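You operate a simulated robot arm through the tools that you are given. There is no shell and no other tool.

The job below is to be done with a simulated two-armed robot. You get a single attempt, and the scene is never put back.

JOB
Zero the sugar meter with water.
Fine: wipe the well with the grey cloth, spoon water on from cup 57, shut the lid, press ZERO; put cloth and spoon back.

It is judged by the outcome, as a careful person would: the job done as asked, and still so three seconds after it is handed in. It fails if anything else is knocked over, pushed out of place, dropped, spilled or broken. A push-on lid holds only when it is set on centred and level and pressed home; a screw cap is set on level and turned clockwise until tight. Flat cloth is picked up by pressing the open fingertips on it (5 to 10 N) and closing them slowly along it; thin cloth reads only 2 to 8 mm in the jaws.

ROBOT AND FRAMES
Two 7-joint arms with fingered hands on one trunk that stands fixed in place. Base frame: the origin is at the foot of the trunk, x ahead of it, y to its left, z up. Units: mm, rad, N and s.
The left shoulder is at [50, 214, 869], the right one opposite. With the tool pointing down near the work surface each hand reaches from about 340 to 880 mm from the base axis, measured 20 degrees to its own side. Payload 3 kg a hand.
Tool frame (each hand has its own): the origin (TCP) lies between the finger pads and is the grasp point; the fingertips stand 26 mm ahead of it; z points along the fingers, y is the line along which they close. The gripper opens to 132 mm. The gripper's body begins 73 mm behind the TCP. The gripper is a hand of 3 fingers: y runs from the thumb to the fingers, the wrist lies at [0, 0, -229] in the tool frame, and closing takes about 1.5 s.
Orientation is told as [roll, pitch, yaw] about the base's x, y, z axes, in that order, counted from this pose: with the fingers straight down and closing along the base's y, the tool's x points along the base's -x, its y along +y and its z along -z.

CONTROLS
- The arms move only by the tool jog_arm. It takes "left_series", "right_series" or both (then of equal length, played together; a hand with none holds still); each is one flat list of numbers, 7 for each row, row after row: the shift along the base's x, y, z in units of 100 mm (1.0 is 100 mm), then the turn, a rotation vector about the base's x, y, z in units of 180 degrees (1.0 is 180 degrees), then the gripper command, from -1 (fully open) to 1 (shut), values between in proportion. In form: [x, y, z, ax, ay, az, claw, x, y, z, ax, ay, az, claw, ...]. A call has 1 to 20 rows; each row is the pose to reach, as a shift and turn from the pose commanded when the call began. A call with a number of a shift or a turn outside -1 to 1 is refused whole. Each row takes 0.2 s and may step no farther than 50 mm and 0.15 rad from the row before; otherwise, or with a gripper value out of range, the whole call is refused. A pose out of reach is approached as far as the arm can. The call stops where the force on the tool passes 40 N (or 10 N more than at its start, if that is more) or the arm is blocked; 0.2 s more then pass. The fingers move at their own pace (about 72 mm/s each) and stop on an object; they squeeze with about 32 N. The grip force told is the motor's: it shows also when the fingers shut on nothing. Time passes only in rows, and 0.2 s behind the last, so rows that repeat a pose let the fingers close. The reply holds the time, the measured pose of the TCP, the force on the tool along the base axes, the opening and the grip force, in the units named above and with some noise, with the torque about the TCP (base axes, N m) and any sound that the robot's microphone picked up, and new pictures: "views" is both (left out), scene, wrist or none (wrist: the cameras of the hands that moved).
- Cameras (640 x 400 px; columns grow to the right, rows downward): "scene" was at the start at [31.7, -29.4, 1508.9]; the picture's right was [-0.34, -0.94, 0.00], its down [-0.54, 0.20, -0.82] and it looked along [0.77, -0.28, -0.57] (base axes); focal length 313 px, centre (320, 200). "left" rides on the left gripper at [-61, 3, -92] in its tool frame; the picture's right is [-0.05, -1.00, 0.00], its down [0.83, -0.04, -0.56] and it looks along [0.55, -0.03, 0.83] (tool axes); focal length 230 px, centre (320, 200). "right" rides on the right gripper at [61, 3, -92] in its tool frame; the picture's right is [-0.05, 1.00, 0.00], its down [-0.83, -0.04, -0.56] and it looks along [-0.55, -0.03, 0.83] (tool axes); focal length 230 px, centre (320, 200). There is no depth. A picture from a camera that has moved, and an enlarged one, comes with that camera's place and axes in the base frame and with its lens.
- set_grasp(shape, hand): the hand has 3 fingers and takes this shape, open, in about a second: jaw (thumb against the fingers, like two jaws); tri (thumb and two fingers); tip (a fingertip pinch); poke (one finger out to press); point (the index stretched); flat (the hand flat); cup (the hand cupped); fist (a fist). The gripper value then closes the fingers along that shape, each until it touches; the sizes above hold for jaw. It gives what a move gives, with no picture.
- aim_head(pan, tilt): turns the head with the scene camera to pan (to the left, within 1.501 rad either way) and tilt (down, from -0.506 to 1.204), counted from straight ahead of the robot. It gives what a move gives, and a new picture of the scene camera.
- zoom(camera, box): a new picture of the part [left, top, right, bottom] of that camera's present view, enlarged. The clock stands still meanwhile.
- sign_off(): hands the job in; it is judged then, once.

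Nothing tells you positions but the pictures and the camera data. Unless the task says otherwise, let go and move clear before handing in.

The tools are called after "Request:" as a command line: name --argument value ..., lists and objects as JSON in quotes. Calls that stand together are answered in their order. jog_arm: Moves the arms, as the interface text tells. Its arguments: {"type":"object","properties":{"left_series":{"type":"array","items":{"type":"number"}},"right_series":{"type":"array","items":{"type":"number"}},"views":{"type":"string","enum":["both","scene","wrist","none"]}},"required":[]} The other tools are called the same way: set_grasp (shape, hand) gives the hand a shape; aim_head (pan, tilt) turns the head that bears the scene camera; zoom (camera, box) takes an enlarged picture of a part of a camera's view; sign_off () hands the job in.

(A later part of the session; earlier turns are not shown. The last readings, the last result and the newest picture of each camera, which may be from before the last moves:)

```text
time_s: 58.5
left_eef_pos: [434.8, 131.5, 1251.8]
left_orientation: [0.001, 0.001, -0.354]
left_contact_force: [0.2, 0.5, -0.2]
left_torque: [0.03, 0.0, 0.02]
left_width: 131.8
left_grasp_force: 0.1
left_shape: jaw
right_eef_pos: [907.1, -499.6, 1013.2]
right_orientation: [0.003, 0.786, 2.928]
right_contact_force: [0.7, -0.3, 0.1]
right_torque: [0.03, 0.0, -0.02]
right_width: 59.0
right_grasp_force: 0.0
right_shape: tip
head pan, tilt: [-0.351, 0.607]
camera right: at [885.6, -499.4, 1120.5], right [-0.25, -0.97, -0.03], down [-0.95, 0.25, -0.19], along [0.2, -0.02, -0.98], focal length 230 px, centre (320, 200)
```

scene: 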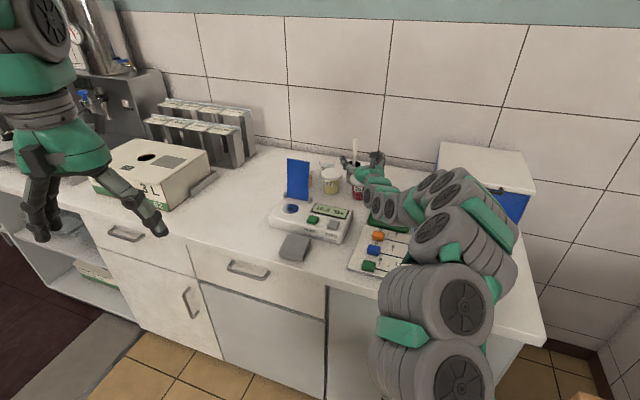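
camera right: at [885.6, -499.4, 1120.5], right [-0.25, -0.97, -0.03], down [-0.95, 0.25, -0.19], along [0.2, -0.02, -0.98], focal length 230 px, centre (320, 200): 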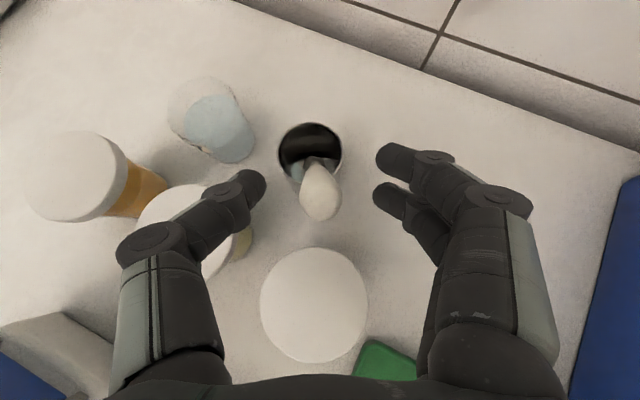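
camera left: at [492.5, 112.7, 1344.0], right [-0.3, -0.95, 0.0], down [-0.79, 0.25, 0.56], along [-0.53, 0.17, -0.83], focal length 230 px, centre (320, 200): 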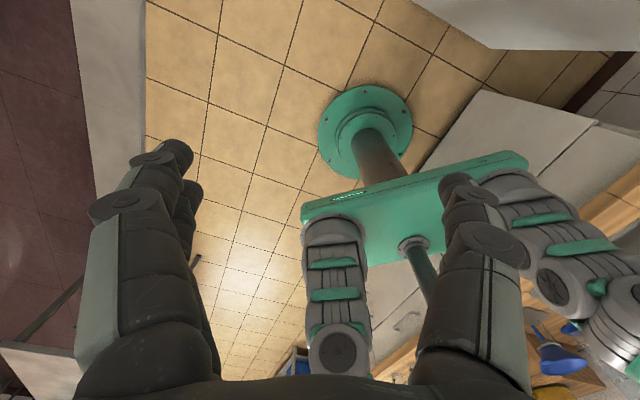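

The handle is centred between the thumb and both fingers. I'll close slowly.

Request:
jog_arm --right_series '[0, 0, 0, 0, 0, 0, 0.3, 0, 0, 0, 0, 0, 0, 0.5, 0, 0, 0, 0, 0, 0, 0.6, 0, 0, 0, 0, 0, 0, 0.7, 0, 0, 0, 0, 0, 0, 0.8, 0, 0, 0, 0, 0, 0, 0.9, 0, 0, 0, 0, 0, 0, 0.9]' --views "wrist"

```text
time_s: 60.1
left_eef_pos: [434.6, 130.6, 1252.9]
left_orientation: [0.002, 0.0, -0.354]
left_contact_force: [-0.3, -0.2, 0.1]
left_torque: [0.01, -0.03, 0.01]
left_width: 132.1
left_grasp_force: 0.1
left_shape: jaw
right_eef_pos: [907.4, -499.1, 1011.7]
right_orientation: [0.002, 0.786, 2.929]
right_contact_force: [0.0, -0.5, -0.4]
right_torque: [0.01, 0.0, 0.02]
right_width: 7.7
right_grasp_force: 0.0
right_shape: tip
head pan, tilt: [-0.351, 0.607]
camera right: at [885.6, -498.9, 1120.8], right [-0.25, -0.97, -0.03], down [-0.95, 0.25, -0.19], along [0.2, -0.02, -0.98], focal length 230 px, centre (320, 200)
```

right: 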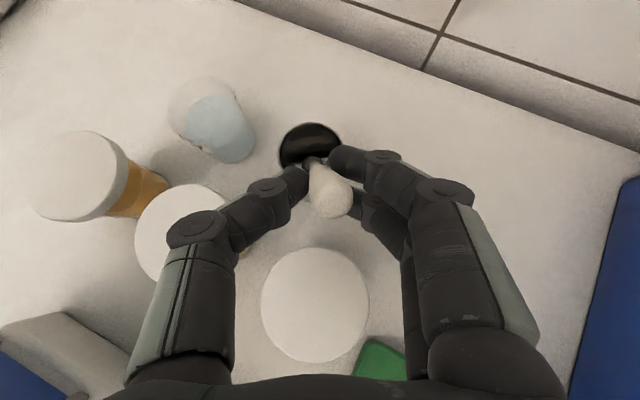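

Request:
jog_arm --right_series '[0, 0, 0, 0, 0, 0, 0.95, 0, 0, 0, 0, 0, 0, 1.0, 0, 0, 0, 0, 0, 0, 1.0, 0, 0, 0, 0, 0, 0, 1.0]' --views "wrist"

Request:
zoom --camera "right" --box '[240, 110, 400, 240]'

```text
time_s: 61.1
left_eef_pos: [434.7, 130.7, 1251.8]
left_orientation: [0.001, -0.001, -0.355]
left_contact_force: [-0.5, 0.3, 0.5]
left_torque: [-0.01, 0.01, 0.0]
left_width: 131.7
left_grasp_force: 0.0
left_shape: jaw
right_eef_pos: [907.6, -499.4, 1011.7]
right_orientation: [0.004, 0.785, 2.931]
right_contact_force: [-0.5, 0.1, -0.6]
right_torque: [0.02, 0.04, -0.03]
right_width: 5.7
right_grasp_force: 31.9
right_shape: tip
head pan, tilt: [-0.351, 0.607]
camera right: at [885.7, -498.8, 1120.8], right [-0.25, -0.97, -0.03], down [-0.95, 0.25, -0.19], along [0.2, -0.02, -0.98], focal length 230 px, centre (320, 200)
```

right: 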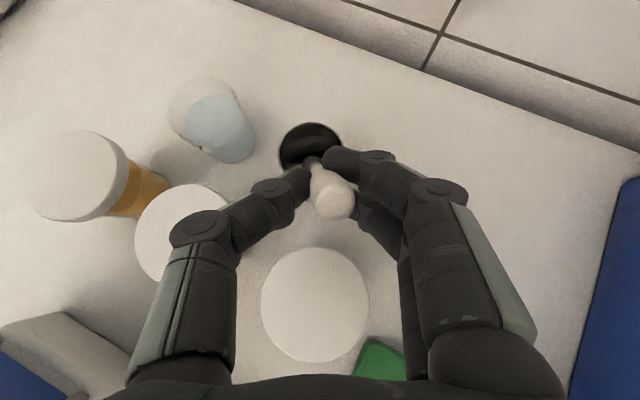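

```text
3.08 times, centred on (320, 175) of right
camera zoom: at [885.7, -498.8, 1120.8], right [-0.25, -0.97, -0.03], down [-0.95, 0.25, -0.19], along [0.2, -0.02, -0.98], focal length 708 px, centre (320, 277)
```

zoom: 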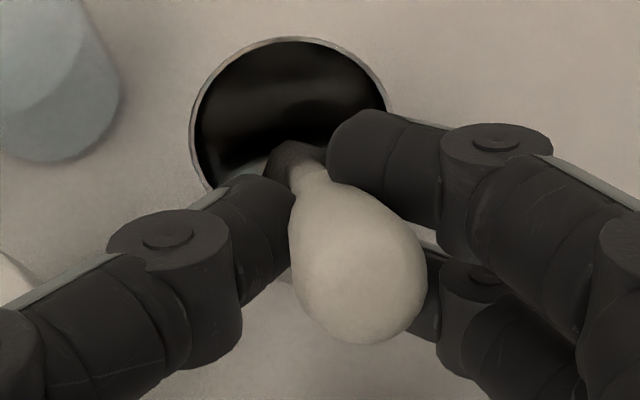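

The pinch reads 32 N with the tips around the spoon's neck and the bulbous handle above them. I'll lift a little along the spoon's line and check.

Request:
jog_arm --right_series '[-0.02, 0, 0.06, 0, 0, 0, 1, -0.04, 0, 0.12, 0, 0, 0, 1, -0.06, 0, 0.2, 0, 0, 0, 1]' --views "wrist"

```text
time_s: 61.9
left_eef_pos: [435.3, 131.6, 1252.4]
left_orientation: [0.0, 0.0, -0.355]
left_contact_force: [0.2, 0.8, 0.2]
left_torque: [-0.03, 0.0, 0.02]
left_width: 131.9
left_grasp_force: 0.1
left_shape: jaw
right_eef_pos: [900.2, -498.5, 1032.7]
right_orientation: [0.004, 0.786, 2.928]
right_contact_force: [-0.3, -0.3, -0.5]
right_torque: [-0.01, 0.0, -0.01]
right_width: 5.5
right_grasp_force: 32.4
right_shape: tip
head pan, tilt: [-0.351, 0.607]
camera right: at [879.6, -497.7, 1141.2], right [-0.25, -0.97, -0.03], down [-0.95, 0.25, -0.19], along [0.2, -0.02, -0.98], focal length 230 px, centre (320, 200)
```

right: 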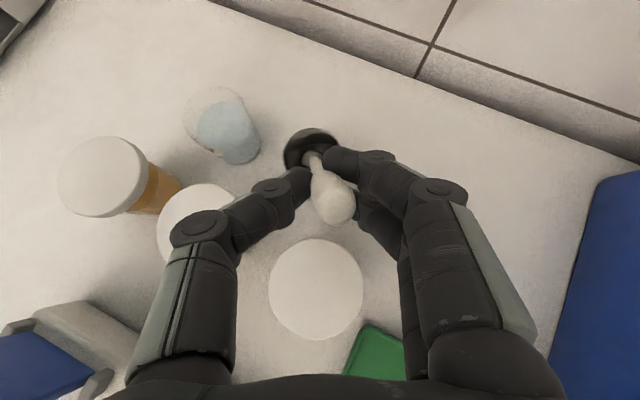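

Request:
jog_arm --right_series '[-0.04, 0, 0.1, 0, 0, 0, 1, -0.08, 0, 0.2, 0, 0, 0, 1, -0.12, 0, 0.3, 0, 0, 0, 1, -0.17, 0, 0.4, 0, 0, 0, 1]'

Request:
zoom --camera "scene" --box '[310, 110, 410, 200]'

Request:
zoom --camera "right" --box '[240, 100, 400, 240]'

```text
time_s: 62.9
left_eef_pos: [434.4, 131.5, 1251.7]
left_orientation: [0.0, 0.0, -0.353]
left_contact_force: [0.1, 1.0, 0.5]
left_torque: [0.0, 0.01, 0.03]
left_width: 132.2
left_grasp_force: 0.0
left_shape: jaw
right_eef_pos: [883.4, -498.9, 1073.3]
right_orientation: [0.002, 0.786, 2.927]
right_contact_force: [0.5, -0.3, -0.2]
right_torque: [-0.01, 0.01, 0.0]
right_width: 5.9
right_grasp_force: 31.9
right_shape: tip
head pan, tilt: [-0.351, 0.607]
camera right: at [861.8, -498.5, 1181.2], right [-0.25, -0.97, -0.03], down [-0.95, 0.25, -0.19], along [0.2, -0.02, -0.98], focal length 230 px, centre (320, 200)
```

scene: 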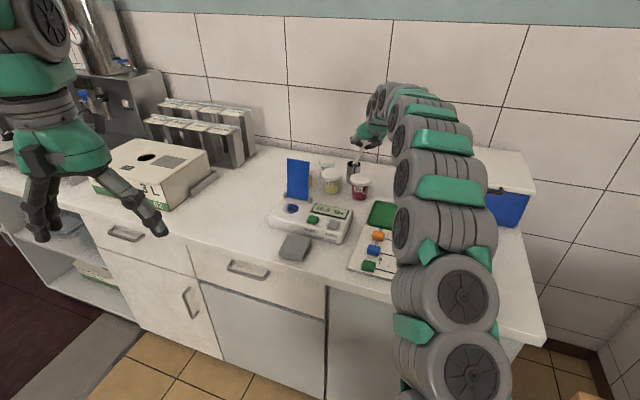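
right: 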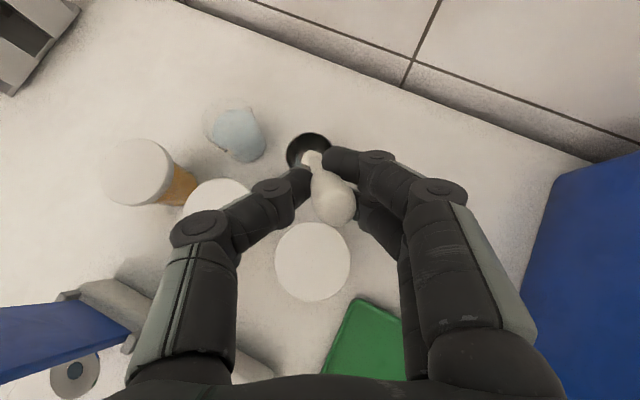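

```text
4.44 times, centred on (360, 155) of scene
camera zoom: at [31.7, -29.4, 1508.9], right [-0.34, -0.94, 0.0], down [-0.54, 0.2, -0.82], along [0.77, -0.28, -0.57], focal length 1392 px, centre (142, 400)
```

zoom: 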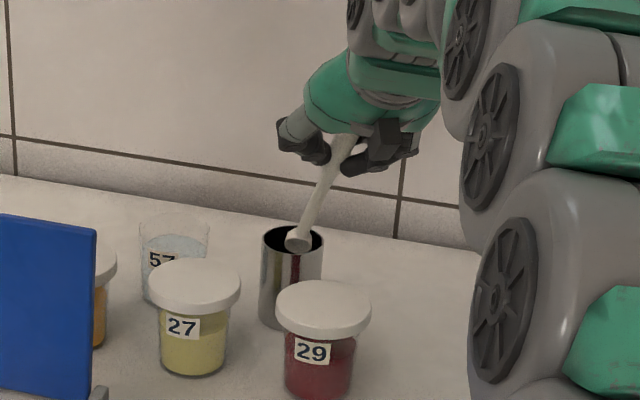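

```text
2.86 times, centred on (320, 170) of right
camera zoom: at [861.8, -498.5, 1181.2], right [-0.25, -0.97, -0.03], down [-0.95, 0.25, -0.19], along [0.2, -0.02, -0.98], focal length 657 px, centre (320, 286)
```

zoom: 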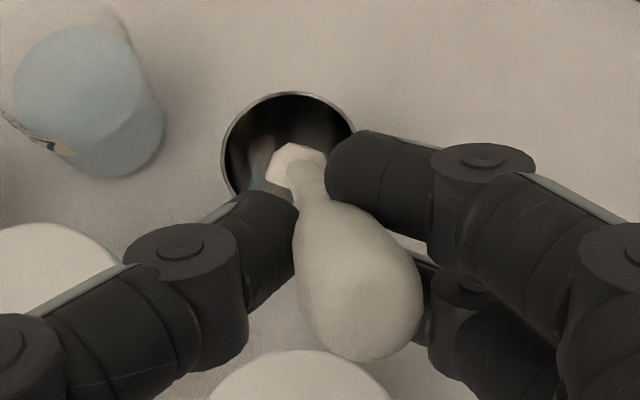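

The spoon is out of the pot far enough to see a small round bowl. I'll lift it fully clear for a good look.

Request:
jog_arm --right_series '[-0.06, 0, 0.12, 0, 0, 0, 1, -0.12, 0, 0.24, 0, 0, 0, 1, -0.2, 0, 0.36, 0, 0, 0, 1, -0.4, 0.05, 0.45, 0, 0, 0, 1]' --views "none"

Request:
zoom --camera "scene" --box '[320, 100, 400, 170]'

Request:
zoom --camera "right" --box '[260, 120, 380, 230]'

```text
time_s: 63.9
left_eef_pos: [434.9, 131.3, 1252.8]
left_orientation: [-0.001, 0.0, -0.354]
left_contact_force: [0.3, 0.5, -0.7]
left_torque: [0.01, 0.01, 0.02]
left_width: 131.9
left_grasp_force: 0.1
left_shape: jaw
right_eef_pos: [844.5, -494.6, 1121.0]
right_orientation: [0.005, 0.786, 2.929]
right_contact_force: [-0.6, -0.1, -0.8]
right_torque: [0.01, -0.01, -0.02]
right_width: 5.8
right_grasp_force: 31.6
right_shape: tip
head pan, tilt: [-0.351, 0.607]
```

```text
5.71 times, centred on (360, 135) of scene
camera zoom: at [31.7, -29.4, 1508.9], right [-0.34, -0.94, 0.0], down [-0.54, 0.2, -0.82], along [0.77, -0.28, -0.57], focal length 1790 px, centre (91, 571)
```

zoom: 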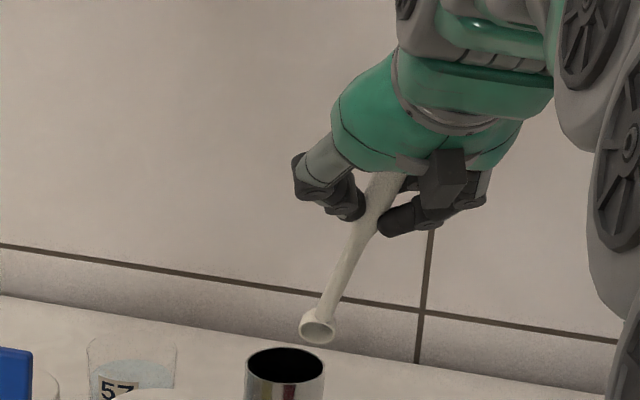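

```text
3.64 times, centred on (320, 175) of right
camera zoom: at [822.2, -493.6, 1228.9], right [-0.25, -0.97, -0.03], down [-0.95, 0.25, -0.2], along [0.2, -0.02, -0.98], focal length 837 px, centre (320, 291)
```

zoom: 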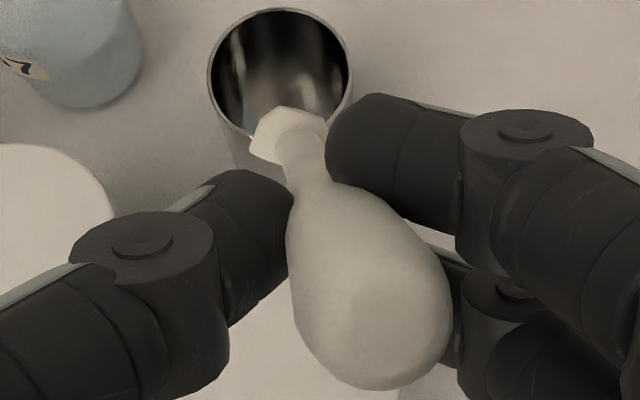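

The bowl is a small round cup about 20 mm across, facing under the hand (toward me and down). Rolling the hand 180° about its own axis will make it face up, so I'll unwind the wrist that way here in clear air.

Request:
jog_arm --right_series '[-0.05, 0.02, 0, -0.031, 0.0068, 0.032, 1, -0.1, 0.04, 0, -0.062, 0.0136, 0.064, 1, -0.15, 0.06, 0, -0.093, 0.0204, 0.096, 1, -0.2, 0.08, 0, -0.124, 0.0272, 0.128, 1, -0.2, 0.1, 0, -0.155, 0.034, 0.16, 1, -0.2, 0.1, 0, -0.186, 0.0408, 0.192, 1, -0.2, 0.1, 0, -0.217, 0.0476, 0.224, 1, -0.2, 0.1, 0, -0.248, 0.0544, 0.256, 1, -0.2, 0.1, 0, -0.279, 0.0612, 0.288, 1, -0.2, 0.1, 0, -0.31, 0.068, 0.32, 1, -0.2, 0.1, 0, -0.341, 0.0748, 0.352, 1]' --views "wrist"

```text
time_s: 66.3
left_eef_pos: [435.2, 131.2, 1252.0]
left_orientation: [0.001, 0.0, -0.353]
left_contact_force: [-0.3, -0.1, -0.6]
left_torque: [-0.01, -0.02, 0.0]
left_width: 131.8
left_grasp_force: 0.2
left_shape: jaw
right_eef_pos: [825.7, -482.9, 1117.5]
right_orientation: [0.781, 0.009, -1.792]
right_contact_force: [0.4, 0.2, -1.0]
right_torque: [0.01, 0.01, 0.0]
right_width: 5.5
right_grasp_force: 32.0
right_shape: tip
head pan, tilt: [-0.351, 0.607]
camera right: at [778.1, -411.2, 1185.3], right [0.68, -0.21, 0.7], down [-0.59, -0.72, 0.36], along [0.43, -0.66, -0.61], focal length 230 px, centre (320, 200)
```

right: 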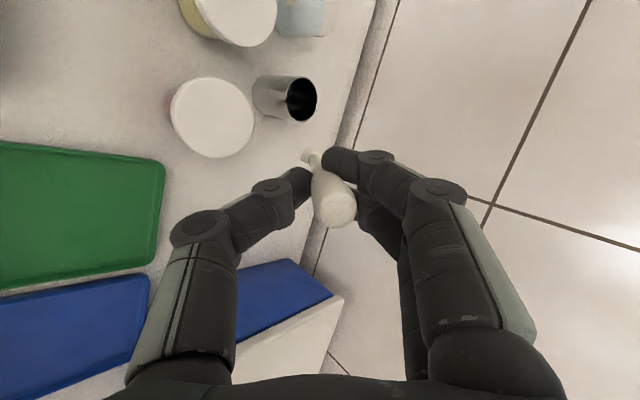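

Halfway and the grip is steady. I'll finish the roll.

Request:
jog_arm --right_series '[0, 0, 0, -0.031, 0.0068, 0.032, 1, 0, 0, 0, -0.062, 0.0136, 0.064, 1, 0, 0, 0, -0.093, 0.0204, 0.096, 1, 0, 0, 0, -0.124, 0.0272, 0.128, 1, 0, 0, 0, -0.155, 0.034, 0.16, 1, 0, 0, 0, -0.186, 0.0408, 0.192, 1, 0, 0, 0, -0.217, 0.0476, 0.224, 1, 0, 0, 0, -0.248, 0.0544, 0.256, 1, 0, 0, 0, -0.279, 0.0612, 0.288, 1, 0, 0, 0, -0.31, 0.068, 0.32, 1, 0, 0, 0, -0.345, 0.0756, 0.356, 1]'

Request:
zoom --camera "scene" --box '[310, 90, 410, 190]'

Request:
zoom --camera "right" --box '[240, 100, 400, 240]'

```text
refused: row 11 steps farther than a row can; nothing moved
```

```text
4.00 times, centred on (360, 140) of scene
camera zoom: at [31.7, -29.4, 1508.9], right [-0.34, -0.94, 0.0], down [-0.54, 0.2, -0.82], along [0.77, -0.28, -0.57], focal length 1253 px, centre (160, 440)
```

zoom: 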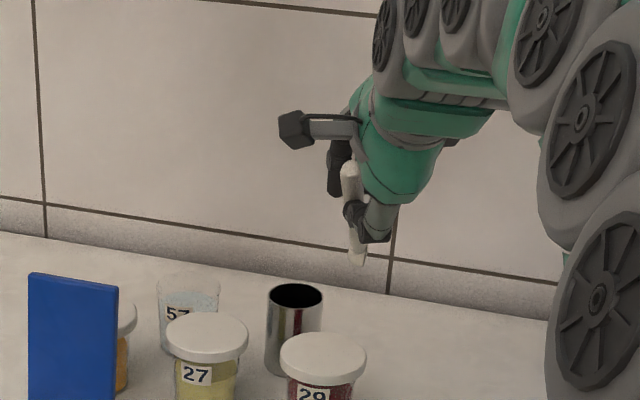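

```text
2.86 times, centred on (320, 170) of right
camera zoom: at [778.1, -411.2, 1185.3], right [0.68, -0.21, 0.7], down [-0.59, -0.72, 0.36], along [0.43, -0.66, -0.61], focal length 657 px, centre (320, 286)
```

zoom: 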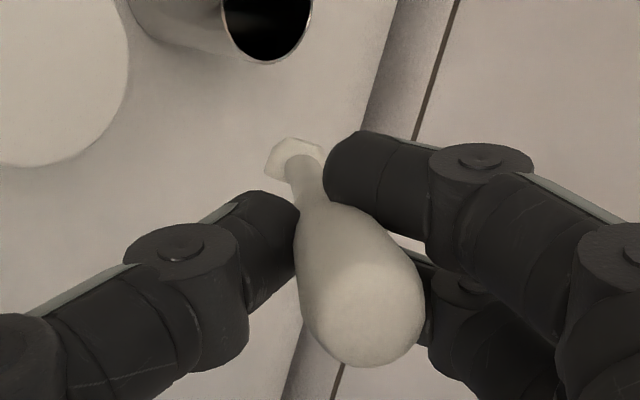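

The last row stepped slightly too far and was refused. I'll repeat with even steps.

Request:
jog_arm --right_series '[0, 0, 0, -0.031, 0.0068, 0.032, 1, 0, 0, 0, -0.062, 0.0136, 0.064, 1, 0, 0, 0, -0.093, 0.0204, 0.096, 1, 0, 0, 0, -0.124, 0.0272, 0.128, 1, 0, 0, 0, -0.155, 0.034, 0.16, 1, 0, 0, 0, -0.186, 0.0408, 0.192, 1, 0, 0, 0, -0.217, 0.0476, 0.224, 1, 0, 0, 0, -0.248, 0.0544, 0.256, 1, 0, 0, 0, -0.279, 0.0612, 0.288, 1, 0, 0, 0, -0.31, 0.068, 0.32, 1, 0, 0, 0, -0.341, 0.0748, 0.352, 1]'

Request:
zoom --camera "scene" --box '[310, 90, 410, 190]'

Request:
zoom --camera "right" --box '[240, 100, 400, 240]'

```text
time_s: 68.7
left_eef_pos: [434.0, 130.9, 1252.3]
left_orientation: [0.0, 0.001, -0.355]
left_contact_force: [0.4, 0.1, 0.0]
left_torque: [-0.01, 0.02, 0.02]
left_width: 132.1
left_grasp_force: 0.0
left_shape: jaw
right_eef_pos: [825.5, -484.7, 1118.0]
right_orientation: [0.022, -0.778, -0.247]
right_contact_force: [0.8, 0.8, -1.0]
right_torque: [0.01, 0.0, 0.0]
right_width: 5.5
right_grasp_force: 32.0
right_shape: tip
head pan, tilt: [-0.351, 0.607]
camera right: at [720.3, -458.1, 1139.7], right [0.26, 0.96, 0.05], down [0.18, -0.1, 0.98], along [0.95, -0.25, -0.2], focal length 230 px, centre (320, 200)
```

scene: 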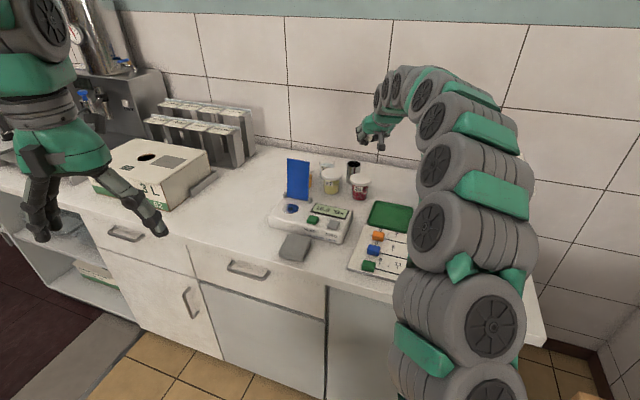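
right: 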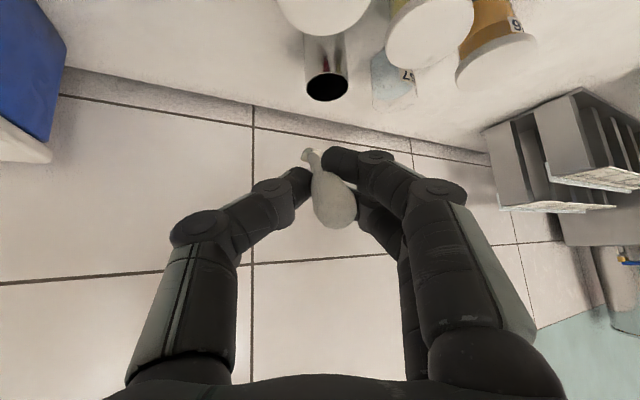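

```text
4.00 times, centred on (360, 140) of scene
camera zoom: at [31.7, -29.4, 1508.9], right [-0.34, -0.94, 0.0], down [-0.54, 0.2, -0.82], along [0.77, -0.28, -0.57], focal length 1253 px, centre (160, 440)
```

zoom: 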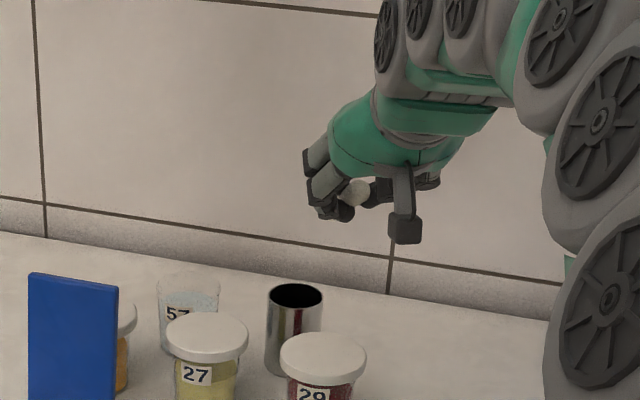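

```text
2.86 times, centred on (320, 170) of right
camera zoom: at [720.3, -458.1, 1139.7], right [0.26, 0.96, 0.05], down [0.18, -0.1, 0.98], along [0.95, -0.25, -0.2], focal length 657 px, centre (320, 286)
```

zoom: 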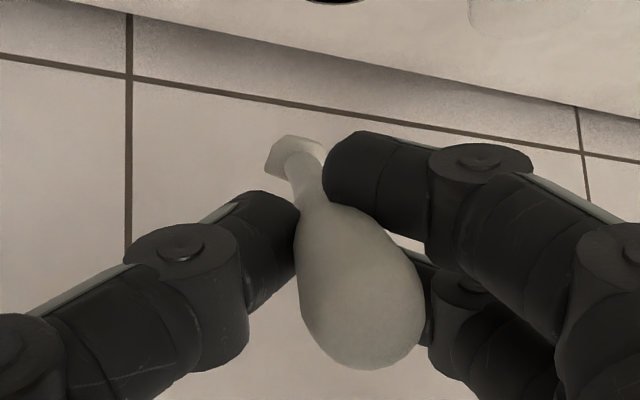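

The hand is unflipped and the bowl should now face up when levelled. I'll swing the left hand forward as a side camera so I can watch the spoon and cup.

Request:
jog_arm --left_series '[0.1, 0, 0, -0.0157, -0.0422, 0, -1, 0.2, 0, 0, -0.0313, -0.0844, 0, -1, 0.3, 0, 0, -0.047, -0.1266, 0, -1, 0.4, 0, 0, -0.0626, -0.1688, 0, -1, 0.5, 0, 0, -0.0783, -0.211, 0, -1, 0.6, 0, 0, -0.094, -0.2533, 0, -1, 0.7, 0, 0, -0.1096, -0.2955, 0, -1, 0.8, 0, 0, -0.1253, -0.3377, 0, -1, 0.9, 0, 0, -0.141, -0.38, 0, -1, 1.0, 0, 0, -0.1566, -0.422, 0, -1, 1.0, 0, 0, -0.17, -0.46, 0, -1]' --views "none"

Request:
jog_arm --left_series '[0, 0, 0, 0, 0, -0.045, -1, 0, 0, 0, 0, 0, -0.09, -1, 0, 0, 0, 0, 0, -0.12, -1]'

```text
time_s: 71.1
left_eef_pos: [549.9, 136.1, 1318.7]
left_orientation: [0.018, -1.501, -0.375]
left_contact_force: [-1.1, -0.3, 0.0]
left_torque: [-0.05, 0.03, 0.0]
left_width: 131.7
left_grasp_force: 0.1
left_shape: jaw
left hand out of reach, approached as far as the arm can: row 10, 11
right_eef_pos: [826.2, -484.3, 1118.0]
right_orientation: [0.026, -0.775, -0.252]
right_contact_force: [-0.2, 0.5, 0.1]
right_torque: [0.01, -0.02, 0.01]
right_width: 5.7
right_grasp_force: 32.2
right_shape: tip
head pan, tilt: [-0.351, 0.607]
```

```text
time_s: 71.9
left_eef_pos: [550.8, 136.7, 1318.5]
left_orientation: [0.028, -1.543, -0.758]
left_contact_force: [-0.3, -0.1, -0.9]
left_torque: [-0.03, 0.01, 0.01]
left_width: 132.0
left_grasp_force: 0.0
left_shape: jaw
right_eef_pos: [824.9, -484.2, 1117.2]
right_orientation: [0.027, -0.776, -0.252]
right_contact_force: [-0.3, 0.0, -0.8]
right_torque: [0.04, 0.02, 0.01]
right_width: 5.4
right_grasp_force: 32.3
right_shape: tip
head pan, tilt: [-0.351, 0.607]
camera left: at [484.2, 199.0, 1382.1], right [-0.67, -0.74, 0.05], down [-0.46, 0.35, -0.81], along [0.59, -0.57, -0.58], focal length 230 px, centre (320, 200)
```

scene: 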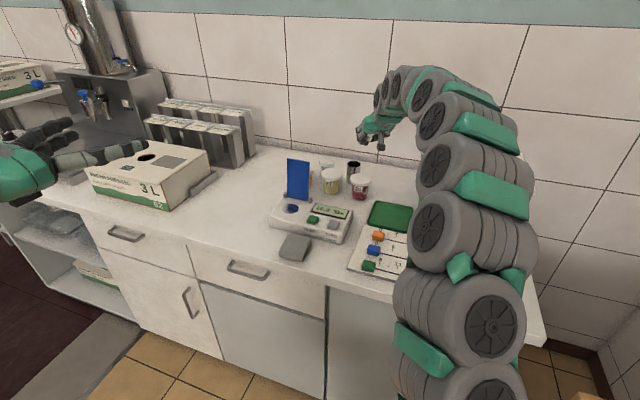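
left: 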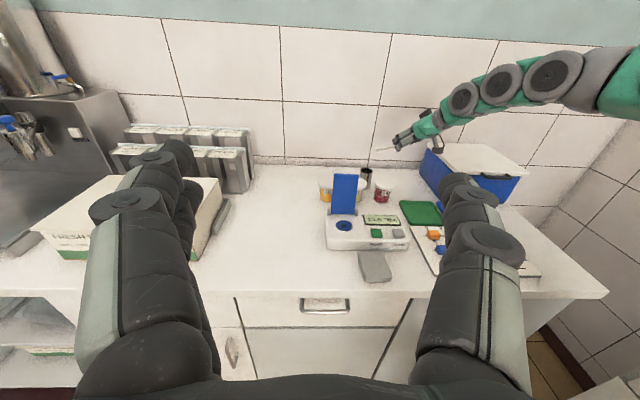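

The left hand now gives a good side view. I'll zoom in on the spoon and cups.

Request:
zoom --camera "left" --box '[310, 110, 430, 210]'

Request:
zoom --camera "left" --box '[360, 110, 440, 165]'

```text
4.00 times, centred on (370, 160) of left
camera zoom: at [484.2, 199.0, 1382.1], right [-0.67, -0.74, 0.05], down [-0.46, 0.35, -0.81], along [0.59, -0.57, -0.58], focal length 920 px, centre (120, 360)
```

zoom: 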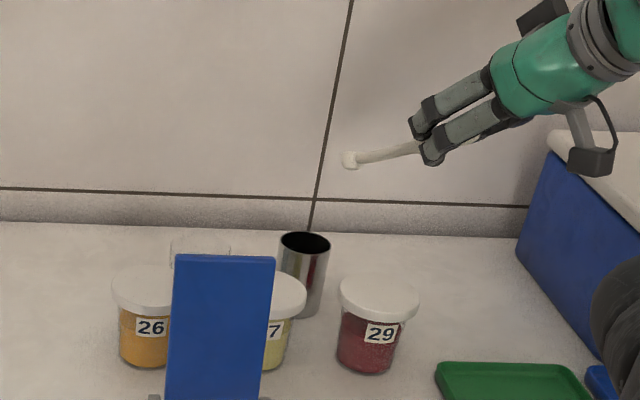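

```text
7.27 times, centred on (400, 138) of left
camera zoom: at [484.2, 199.0, 1382.1], right [-0.67, -0.74, 0.05], down [-0.46, 0.35, -0.81], along [0.59, -0.57, -0.58], focal length 1673 px, centre (-262, 654)
```

zoom: 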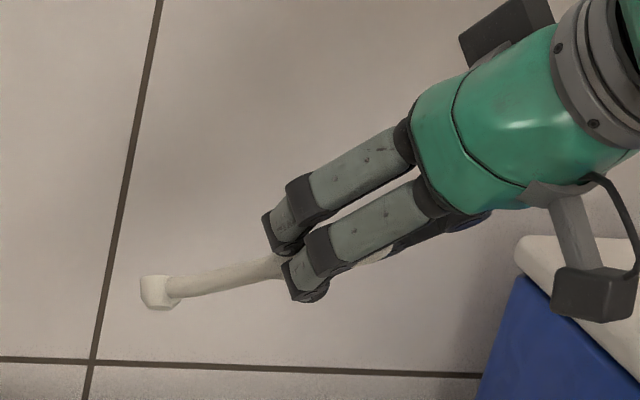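

The bowl's opening faces up, as wanted. Next I'll bring the bowl above cup 57, with the hand pointing nearly straight ahead, and check alignment before dipping.

Request:
jog_arm --right_series '[0.28, 0.23, -0.1, 0, 0, 0.021, 1, 0.56, 0.46, -0.3, 0, 0, 0.042, 1, 0.85, 0.7, -0.5, 0, 0, 0.064, 1, 0.85, 0.7, -0.64, 0, 0, 0.064, 1]' --views "wrist"

Request:
zoom --camera "right" --box '[200, 0, 480, 200]'

Request:
zoom --camera "left" --box '[310, 110, 430, 210]'

Request:
zoom --camera "scene" --box '[290, 100, 390, 200]'

```text
time_s: 72.9
left_eef_pos: [550.5, 136.6, 1318.5]
left_orientation: [0.03, -1.541, -0.759]
left_contact_force: [-0.3, -0.2, 0.4]
left_torque: [0.0, -0.04, -0.04]
left_width: 131.5
left_grasp_force: 0.1
left_shape: jaw
right_eef_pos: [910.2, -413.5, 1056.7]
right_orientation: [0.029, -0.778, -0.05]
right_contact_force: [-1.3, -0.2, -0.6]
right_torque: [0.01, 0.01, 0.0]
right_width: 5.6
right_grasp_force: 31.5
right_shape: tip
head pan, tilt: [-0.351, 0.607]
camera right: at [801.9, -408.3, 1079.0], right [0.07, 1.0, 0.06], down [0.2, -0.07, 0.98], along [0.98, -0.05, -0.21], focal length 230 px, centre (320, 200)
```

right: 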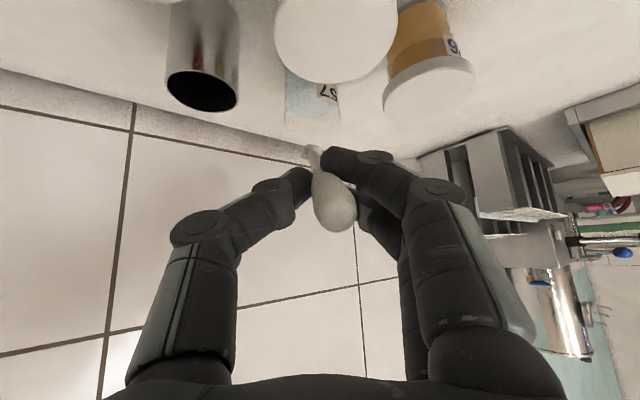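

```text
2.00 times, centred on (340, 100) of right
camera zoom: at [801.9, -408.3, 1079.0], right [0.07, 1.0, 0.06], down [0.2, -0.07, 0.98], along [0.98, -0.05, -0.21], focal length 460 px, centre (280, 400)
```

zoom: 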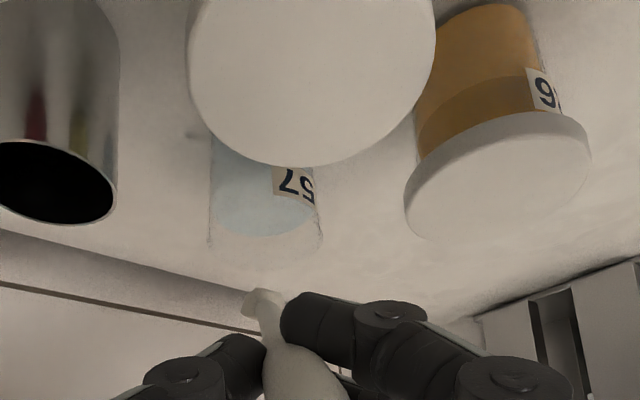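

```text
4.00 times, centred on (370, 160) of left
camera zoom: at [484.5, 198.9, 1381.8], right [-0.67, -0.74, 0.05], down [-0.46, 0.36, -0.81], along [0.59, -0.57, -0.58], focal length 920 px, centre (120, 360)
```

zoom: 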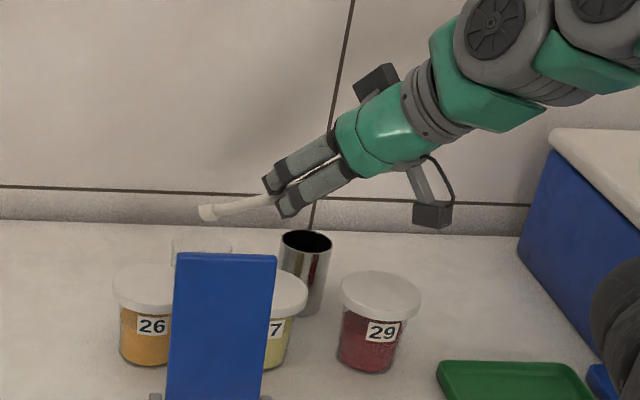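

```text
4.00 times, centred on (340, 150) of scene
camera zoom: at [31.7, -29.4, 1508.9], right [-0.34, -0.94, 0.0], down [-0.54, 0.2, -0.82], along [0.77, -0.28, -0.57], focal length 1253 px, centre (240, 400)
```

zoom: 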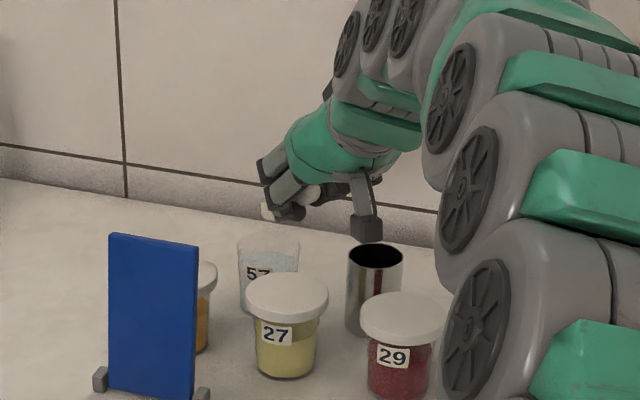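

From the wrist and left views, the bowl is near (1020, -425, 982) and the cup centre near (1028, -424). I'll pitch down 3° and bring the bowl just above the far half of the cup.

Request:
jog_arm --right_series '[0.12, 0, -0.08, 0.0004, 0.009, 0, 1, 0.24, 0.0, -0.15, 0.0009, 0.017, 0, 1, 0.24, 0.0, -0.17, 0.0009, 0.017, 0, 1]' --views "none"

Request:
zoom --camera "right" --box '[220, 20, 420, 200]'

Request:
zoom --camera "left" --box '[310, 130, 390, 190]'

```text
time_s: 73.7
left_eef_pos: [550.5, 135.7, 1317.7]
left_orientation: [0.033, -1.541, -0.762]
left_contact_force: [-0.2, 1.1, 0.0]
left_torque: [0.01, -0.01, -0.03]
left_width: 132.0
left_grasp_force: 0.1
left_shape: jaw
right_eef_pos: [933.5, -414.0, 1035.8]
right_orientation: [0.029, -0.724, -0.051]
right_contact_force: [-0.4, 0.7, 0.2]
right_torque: [-0.01, 0.02, 0.0]
right_width: 5.8
right_grasp_force: 32.2
right_shape: tip
head pan, tilt: [-0.351, 0.607]
```

```text
2.22 times, centred on (320, 110) of right
camera zoom: at [826.7, -408.7, 1064.6], right [0.07, 1.0, 0.05], down [0.25, -0.07, 0.96], along [0.96, -0.06, -0.26], focal length 511 px, centre (320, 400)
```

zoom: 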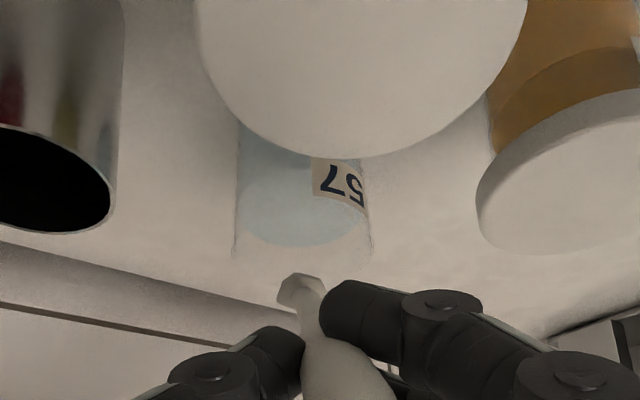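

```text
6.67 times, centred on (350, 160) of left
camera zoom: at [484.5, 198.9, 1381.8], right [-0.67, -0.74, 0.05], down [-0.46, 0.36, -0.81], along [0.59, -0.57, -0.58], focal length 1534 px, centre (120, 467)
```

zoom: 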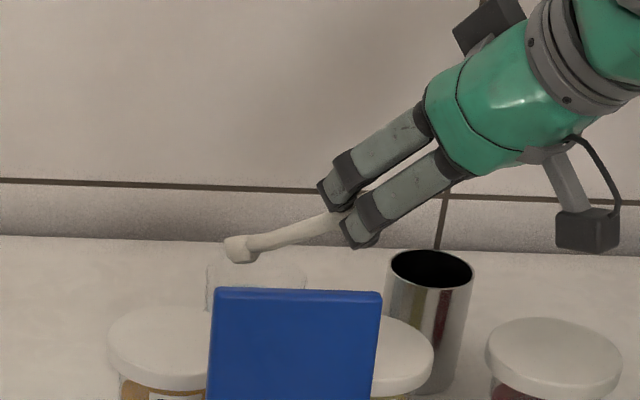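

The bowl is aligned over the far half of the cup. I'll lower it past the rim in steps.

Request:
jog_arm --right_series '[-0.01, 0.01, -0.08, 0, 0, 0, 1, -0.02, 0.02, -0.16, 0, 0, 0, 1, -0.02, 0.02, -0.24, 0, 0, 0, 1]' --views "none"

Request:
zoom --camera "right" --box '[220, 20, 420, 200]'

Request:
zoom --camera "left" --box '[310, 130, 390, 190]'

```text
time_s: 74.5
left_eef_pos: [551.0, 136.3, 1317.4]
left_orientation: [0.034, -1.542, -0.763]
left_contact_force: [0.0, 0.2, 0.2]
left_torque: [0.01, -0.02, 0.0]
left_width: 131.9
left_grasp_force: 0.0
left_shape: jaw
right_eef_pos: [933.6, -409.4, 1011.5]
right_orientation: [0.027, -0.722, -0.05]
right_contact_force: [0.5, 0.2, -0.5]
right_torque: [-0.01, 0.03, -0.01]
right_width: 5.5
right_grasp_force: 31.9
right_shape: tip
head pan, tilt: [-0.351, 0.607]
```

```text
2.22 times, centred on (320, 110) of right
camera zoom: at [825.2, -406.0, 1039.9], right [0.07, 1.0, 0.05], down [0.25, -0.07, 0.97], along [0.97, -0.06, -0.26], focal length 511 px, centre (320, 400)
```

zoom: 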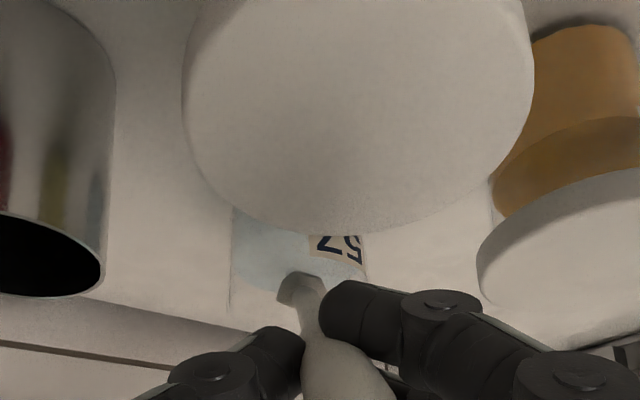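

```text
6.67 times, centred on (350, 160) of left
camera zoom: at [484.4, 198.9, 1381.8], right [-0.67, -0.74, 0.05], down [-0.46, 0.36, -0.81], along [0.59, -0.57, -0.58], focal length 1534 px, centre (120, 467)
```

zoom: 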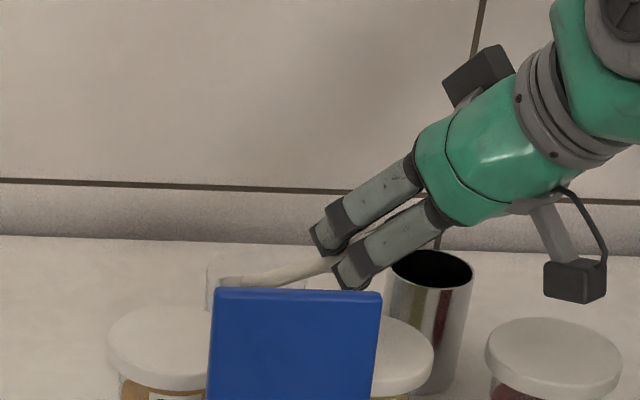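

The bowl is inside the rim and hasn't touched anything. Lowering further into the water.

Request:
jog_arm --right_series '[0, -0.01, -0.04, 0, 0, 0, 1, 0, -0.01, -0.09, 0, 0, 0, 1]' --views "none"

Request:
zoom --camera "right" --box '[240, 60, 400, 200]'

Request:
zoom --camera "left" --box '[320, 140, 370, 180]'

Request:
zoom --camera "scene" --box '[300, 130, 370, 190]'

```text
time_s: 75.1
left_eef_pos: [551.1, 137.2, 1316.9]
left_orientation: [0.033, -1.541, -0.764]
left_contact_force: [0.3, -0.4, -0.2]
left_torque: [-0.01, 0.02, 0.02]
left_width: 131.8
left_grasp_force: 0.0
left_shape: jaw
right_eef_pos: [933.7, -411.7, 1001.7]
right_orientation: [0.026, -0.724, -0.05]
right_contact_force: [0.5, -0.7, 0.6]
right_torque: [0.01, -0.05, -0.04]
right_width: 5.3
right_grasp_force: 32.3
right_shape: tip
head pan, tilt: [-0.351, 0.607]
```

```text
2.86 times, centred on (320, 130) of right
camera zoom: at [826.1, -406.6, 1031.5], right [0.07, 1.0, 0.05], down [0.25, -0.07, 0.97], along [0.97, -0.05, -0.26], focal length 657 px, centre (320, 400)
```

zoom: 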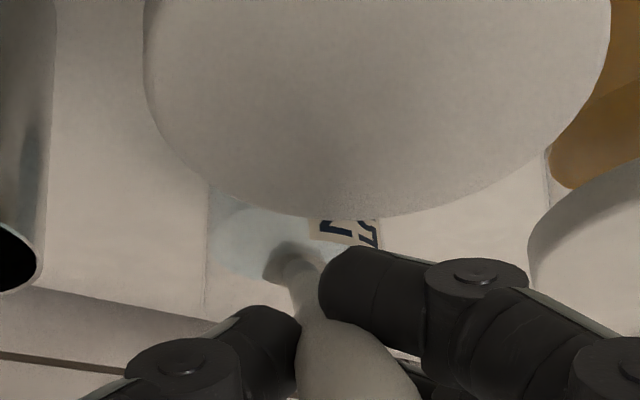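

```text
10.00 times, centred on (345, 160) of left
camera zoom: at [484.4, 198.9, 1381.8], right [-0.67, -0.74, 0.05], down [-0.46, 0.36, -0.81], along [0.59, -0.57, -0.58], focal length 2301 px, centre (70, 600)
```

zoom: 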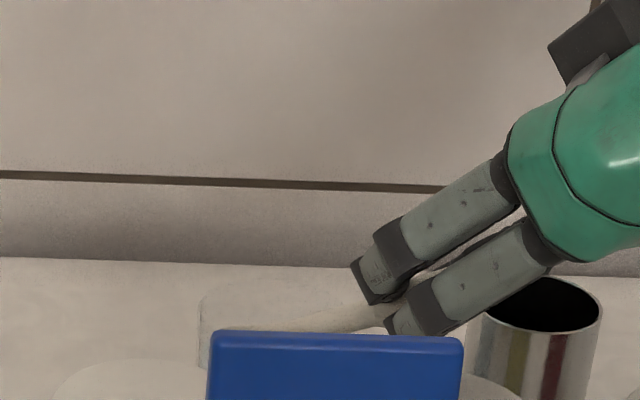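

```text
6.67 times, centred on (335, 160) of scene
camera zoom: at [31.7, -29.4, 1508.9], right [-0.34, -0.94, 0.0], down [-0.54, 0.2, -0.82], along [0.77, -0.28, -0.57], focal length 2088 px, centre (220, 467)
```

zoom: 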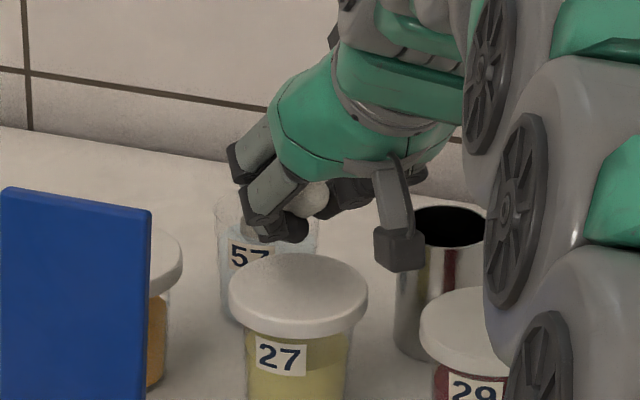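

Still contact-free; the bowl is at about the water surface. A few more millimetres down.

Request:
jog_arm --right_series '[0, 0, -0.03, 0, 0, 0, 1, 0, 0, -0.05, 0, 0, 0, 1]' --views "none"

Request:
zoom --camera "right" --box '[260, 90, 380, 180]'

Request:
zoom --camera "scene" --box '[310, 140, 350, 180]'

```text
time_s: 75.7
left_eef_pos: [549.0, 136.0, 1317.4]
left_orientation: [0.038, -1.543, -0.768]
left_contact_force: [0.9, -0.6, 0.0]
left_torque: [-0.02, -0.01, -0.03]
left_width: 131.8
left_grasp_force: 0.0
left_shape: jaw
right_eef_pos: [933.0, -413.1, 1001.5]
right_orientation: [0.026, -0.726, -0.048]
right_contact_force: [-5.4, 1.4, 12.2]
right_torque: [0.06, -0.21, 0.04]
right_width: 6.1
right_grasp_force: 32.4
right_shape: tip
head pan, tilt: [-0.351, 0.607]
```

```text
4.44 times, centred on (320, 135) of right
camera zoom: at [825.6, -407.0, 1028.5], right [0.07, 1.0, 0.05], down [0.25, -0.07, 0.97], along [0.97, -0.06, -0.25], focal length 1022 px, centre (320, 489)
```

zoom: 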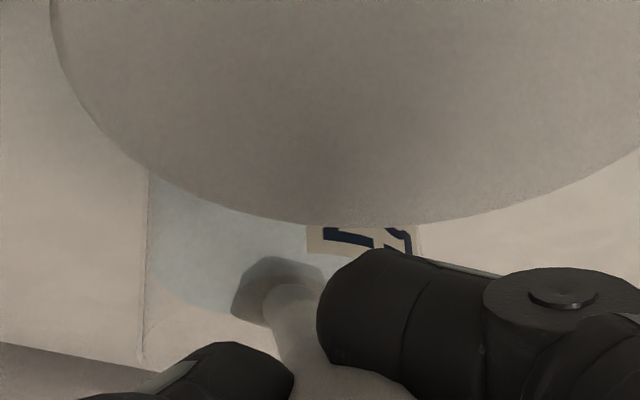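

```text
10.00 times, centred on (330, 160) of scene
camera zoom: at [31.3, -29.3, 1508.9], right [-0.34, -0.94, 0.0], down [-0.54, 0.2, -0.82], along [0.77, -0.28, -0.57], focal length 3133 px, centre (220, 600)
```

zoom: 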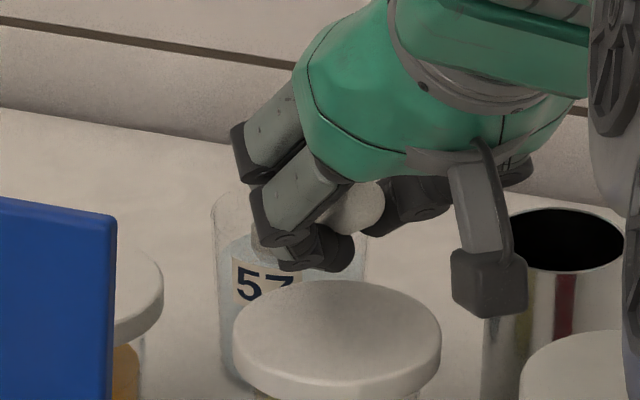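

Contact of about 12 N appeared, so either the handle is on the rim or a fingertip is on cup 27's lid. I'll ease up 2 mm and inspect closely.

Request:
jog_arm --right_series '[0, 0, 0.03, 0, 0, 0, 1, 0, 0, 0.06, 0, 0, 0, 1]' --views "none"

Request:
zoom --camera "right" --box '[270, 100, 350, 160]'

Request:
zoom --camera "scene" --box '[310, 140, 350, 180]'

```text
time_s: 76.3
left_eef_pos: [550.7, 135.4, 1316.9]
left_orientation: [0.033, -1.54, -0.764]
left_contact_force: [0.1, -0.7, -1.2]
left_torque: [0.0, 0.01, 0.02]
left_width: 132.0
left_grasp_force: 0.1
left_shape: jaw
right_eef_pos: [933.4, -412.7, 1004.0]
right_orientation: [0.026, -0.722, -0.049]
right_contact_force: [0.7, -0.4, 1.0]
right_torque: [0.01, -0.06, 0.0]
right_width: 5.6
right_grasp_force: 32.0
right_shape: tip
head pan, tilt: [-0.351, 0.607]
```

```text
6.67 times, centred on (310, 130) of right
camera zoom: at [825.7, -407.2, 1032.4], right [0.07, 1.0, 0.05], down [0.25, -0.07, 0.96], along [0.96, -0.05, -0.26], focal length 1534 px, centre (387, 667)
```

zoom: 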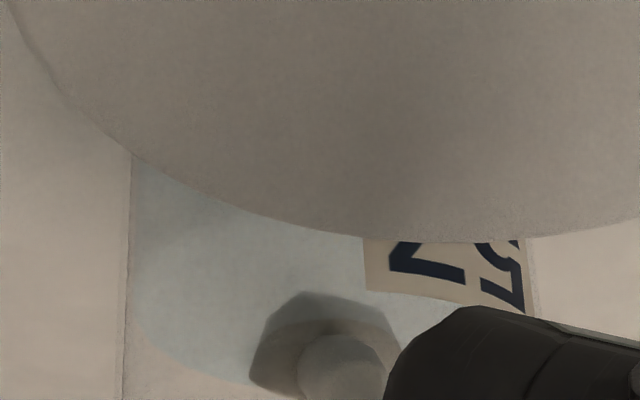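

```text
10.00 times, centred on (330, 160) of scene
camera zoom: at [31.7, -29.4, 1508.9], right [-0.34, -0.94, 0.0], down [-0.54, 0.2, -0.82], along [0.77, -0.28, -0.57], focal length 3133 px, centre (220, 600)
```

zoom: 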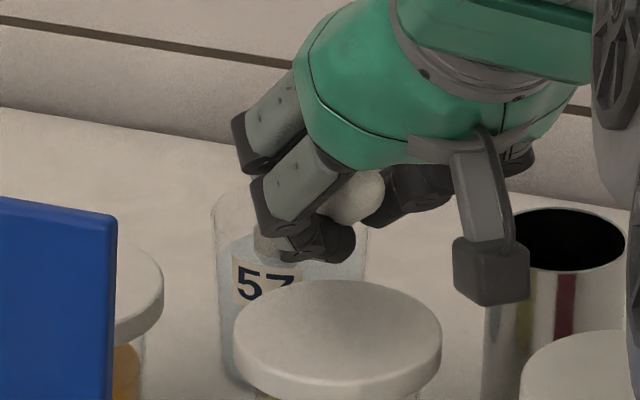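

The rim contact was the handle, and the fingertips clear cup 27's lid by about 20 mm. At this depth the bowl's far lip is just under the surface, so I'll dwell briefly, then lift while levelling.

Request:
jog_arm --right_series '[0, 0, -0.02, 0, 0, 0, 1, 0, 0, -0.024, 0, 0, 0, 1, -0.014, 0, -0.026, -0.0003, -0.0055, 0, 1, -0.028, 0, -0.032, -0.0006, -0.0111, 0, 1, -0.054, 0.003, -0.036, -0.0011, -0.0222, 0, 1, -0.078, 0.004, -0.045, -0.0017, -0.0333, 0, 1, -0.102, 0.005, -0.065, -0.0022, -0.0444, 0, 1, -0.128, 0.006, -0.075, -0.0029, -0.0583, 0, 1, -0.154, 0.008, -0.08, -0.0036, -0.0721, 0, 1, -0.175, 0.009, -0.06, -0.0043, -0.086, 0, 1, -0.196, 0.01, -0.03, -0.005, -0.0999, 0, 1, -0.216, 0.011, 0.02, -0.0058, -0.1165, 0, 1, -0.235, 0.012, 0.06, -0.0067, -0.1332, 0, 1, -0.247, 0.012, 0.11, -0.0075, -0.1498, 0, 1, -0.259, 0.013, 0.16, -0.0083, -0.1665, 0, 1]' --views "none"

Request:
zoom --camera "left" --box '[310, 120, 390, 180]'

Request:
zoom --camera "left" --box '[328, 122, 352, 140]'

Request:
zoom --camera "scene" --box '[300, 120, 370, 190]'

```text
time_s: 79.5
left_eef_pos: [551.5, 136.1, 1317.6]
left_orientation: [0.033, -1.541, -0.761]
left_contact_force: [-0.3, 0.2, 0.4]
left_torque: [0.01, 0.0, -0.01]
left_width: 132.0
left_grasp_force: 0.0
left_shape: jaw
right_eef_pos: [916.5, -411.2, 1040.2]
right_orientation: [0.033, -1.225, -0.057]
right_contact_force: [-0.5, 0.1, 0.2]
right_torque: [0.0, 0.0, 0.02]
right_width: 5.3
right_grasp_force: 32.0
right_shape: tip
right hand out of reach, approached as far as the arm can: row 15
head pan, tilt: [-0.351, 0.607]
```

```text
6.67 times, centred on (350, 150) of left
camera zoom: at [484.4, 198.8, 1381.8], right [-0.67, -0.74, 0.05], down [-0.46, 0.36, -0.81], along [0.59, -0.57, -0.58], focal length 1534 px, centre (120, 533)
```

zoom: 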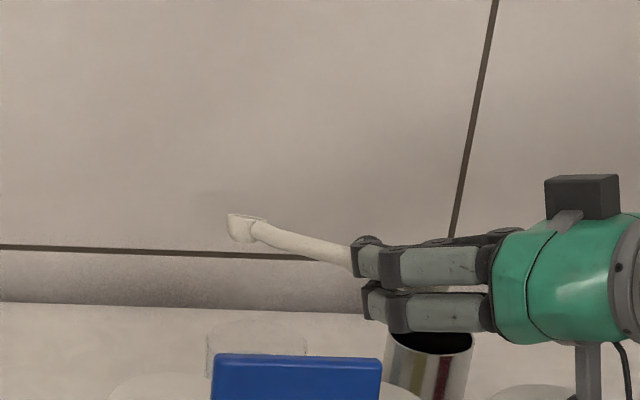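

```text
16.00 times, centred on (340, 131) of left
camera zoom: at [484.4, 198.8, 1381.8], right [-0.67, -0.74, 0.05], down [-0.46, 0.36, -0.81], along [0.59, -0.57, -0.58], focal length 3681 px, centre (0, 1304)
```

zoom: 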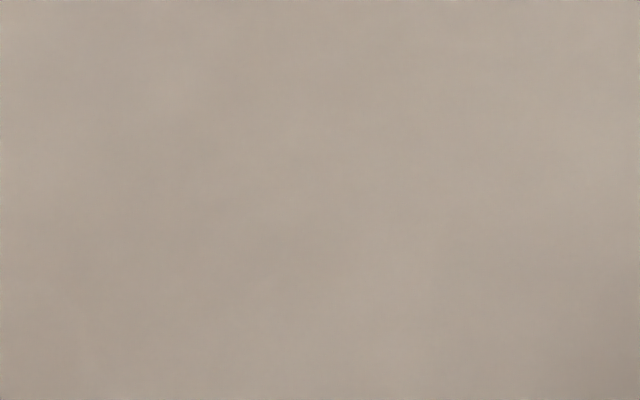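

```text
5.71 times, centred on (335, 155) of scene
camera zoom: at [31.7, -29.4, 1508.9], right [-0.34, -0.94, 0.0], down [-0.54, 0.2, -0.82], along [0.77, -0.28, -0.57], focal length 1790 px, centre (234, 457)
```

zoom: 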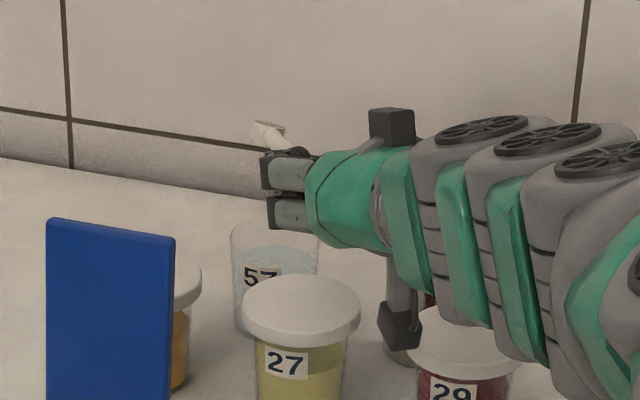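

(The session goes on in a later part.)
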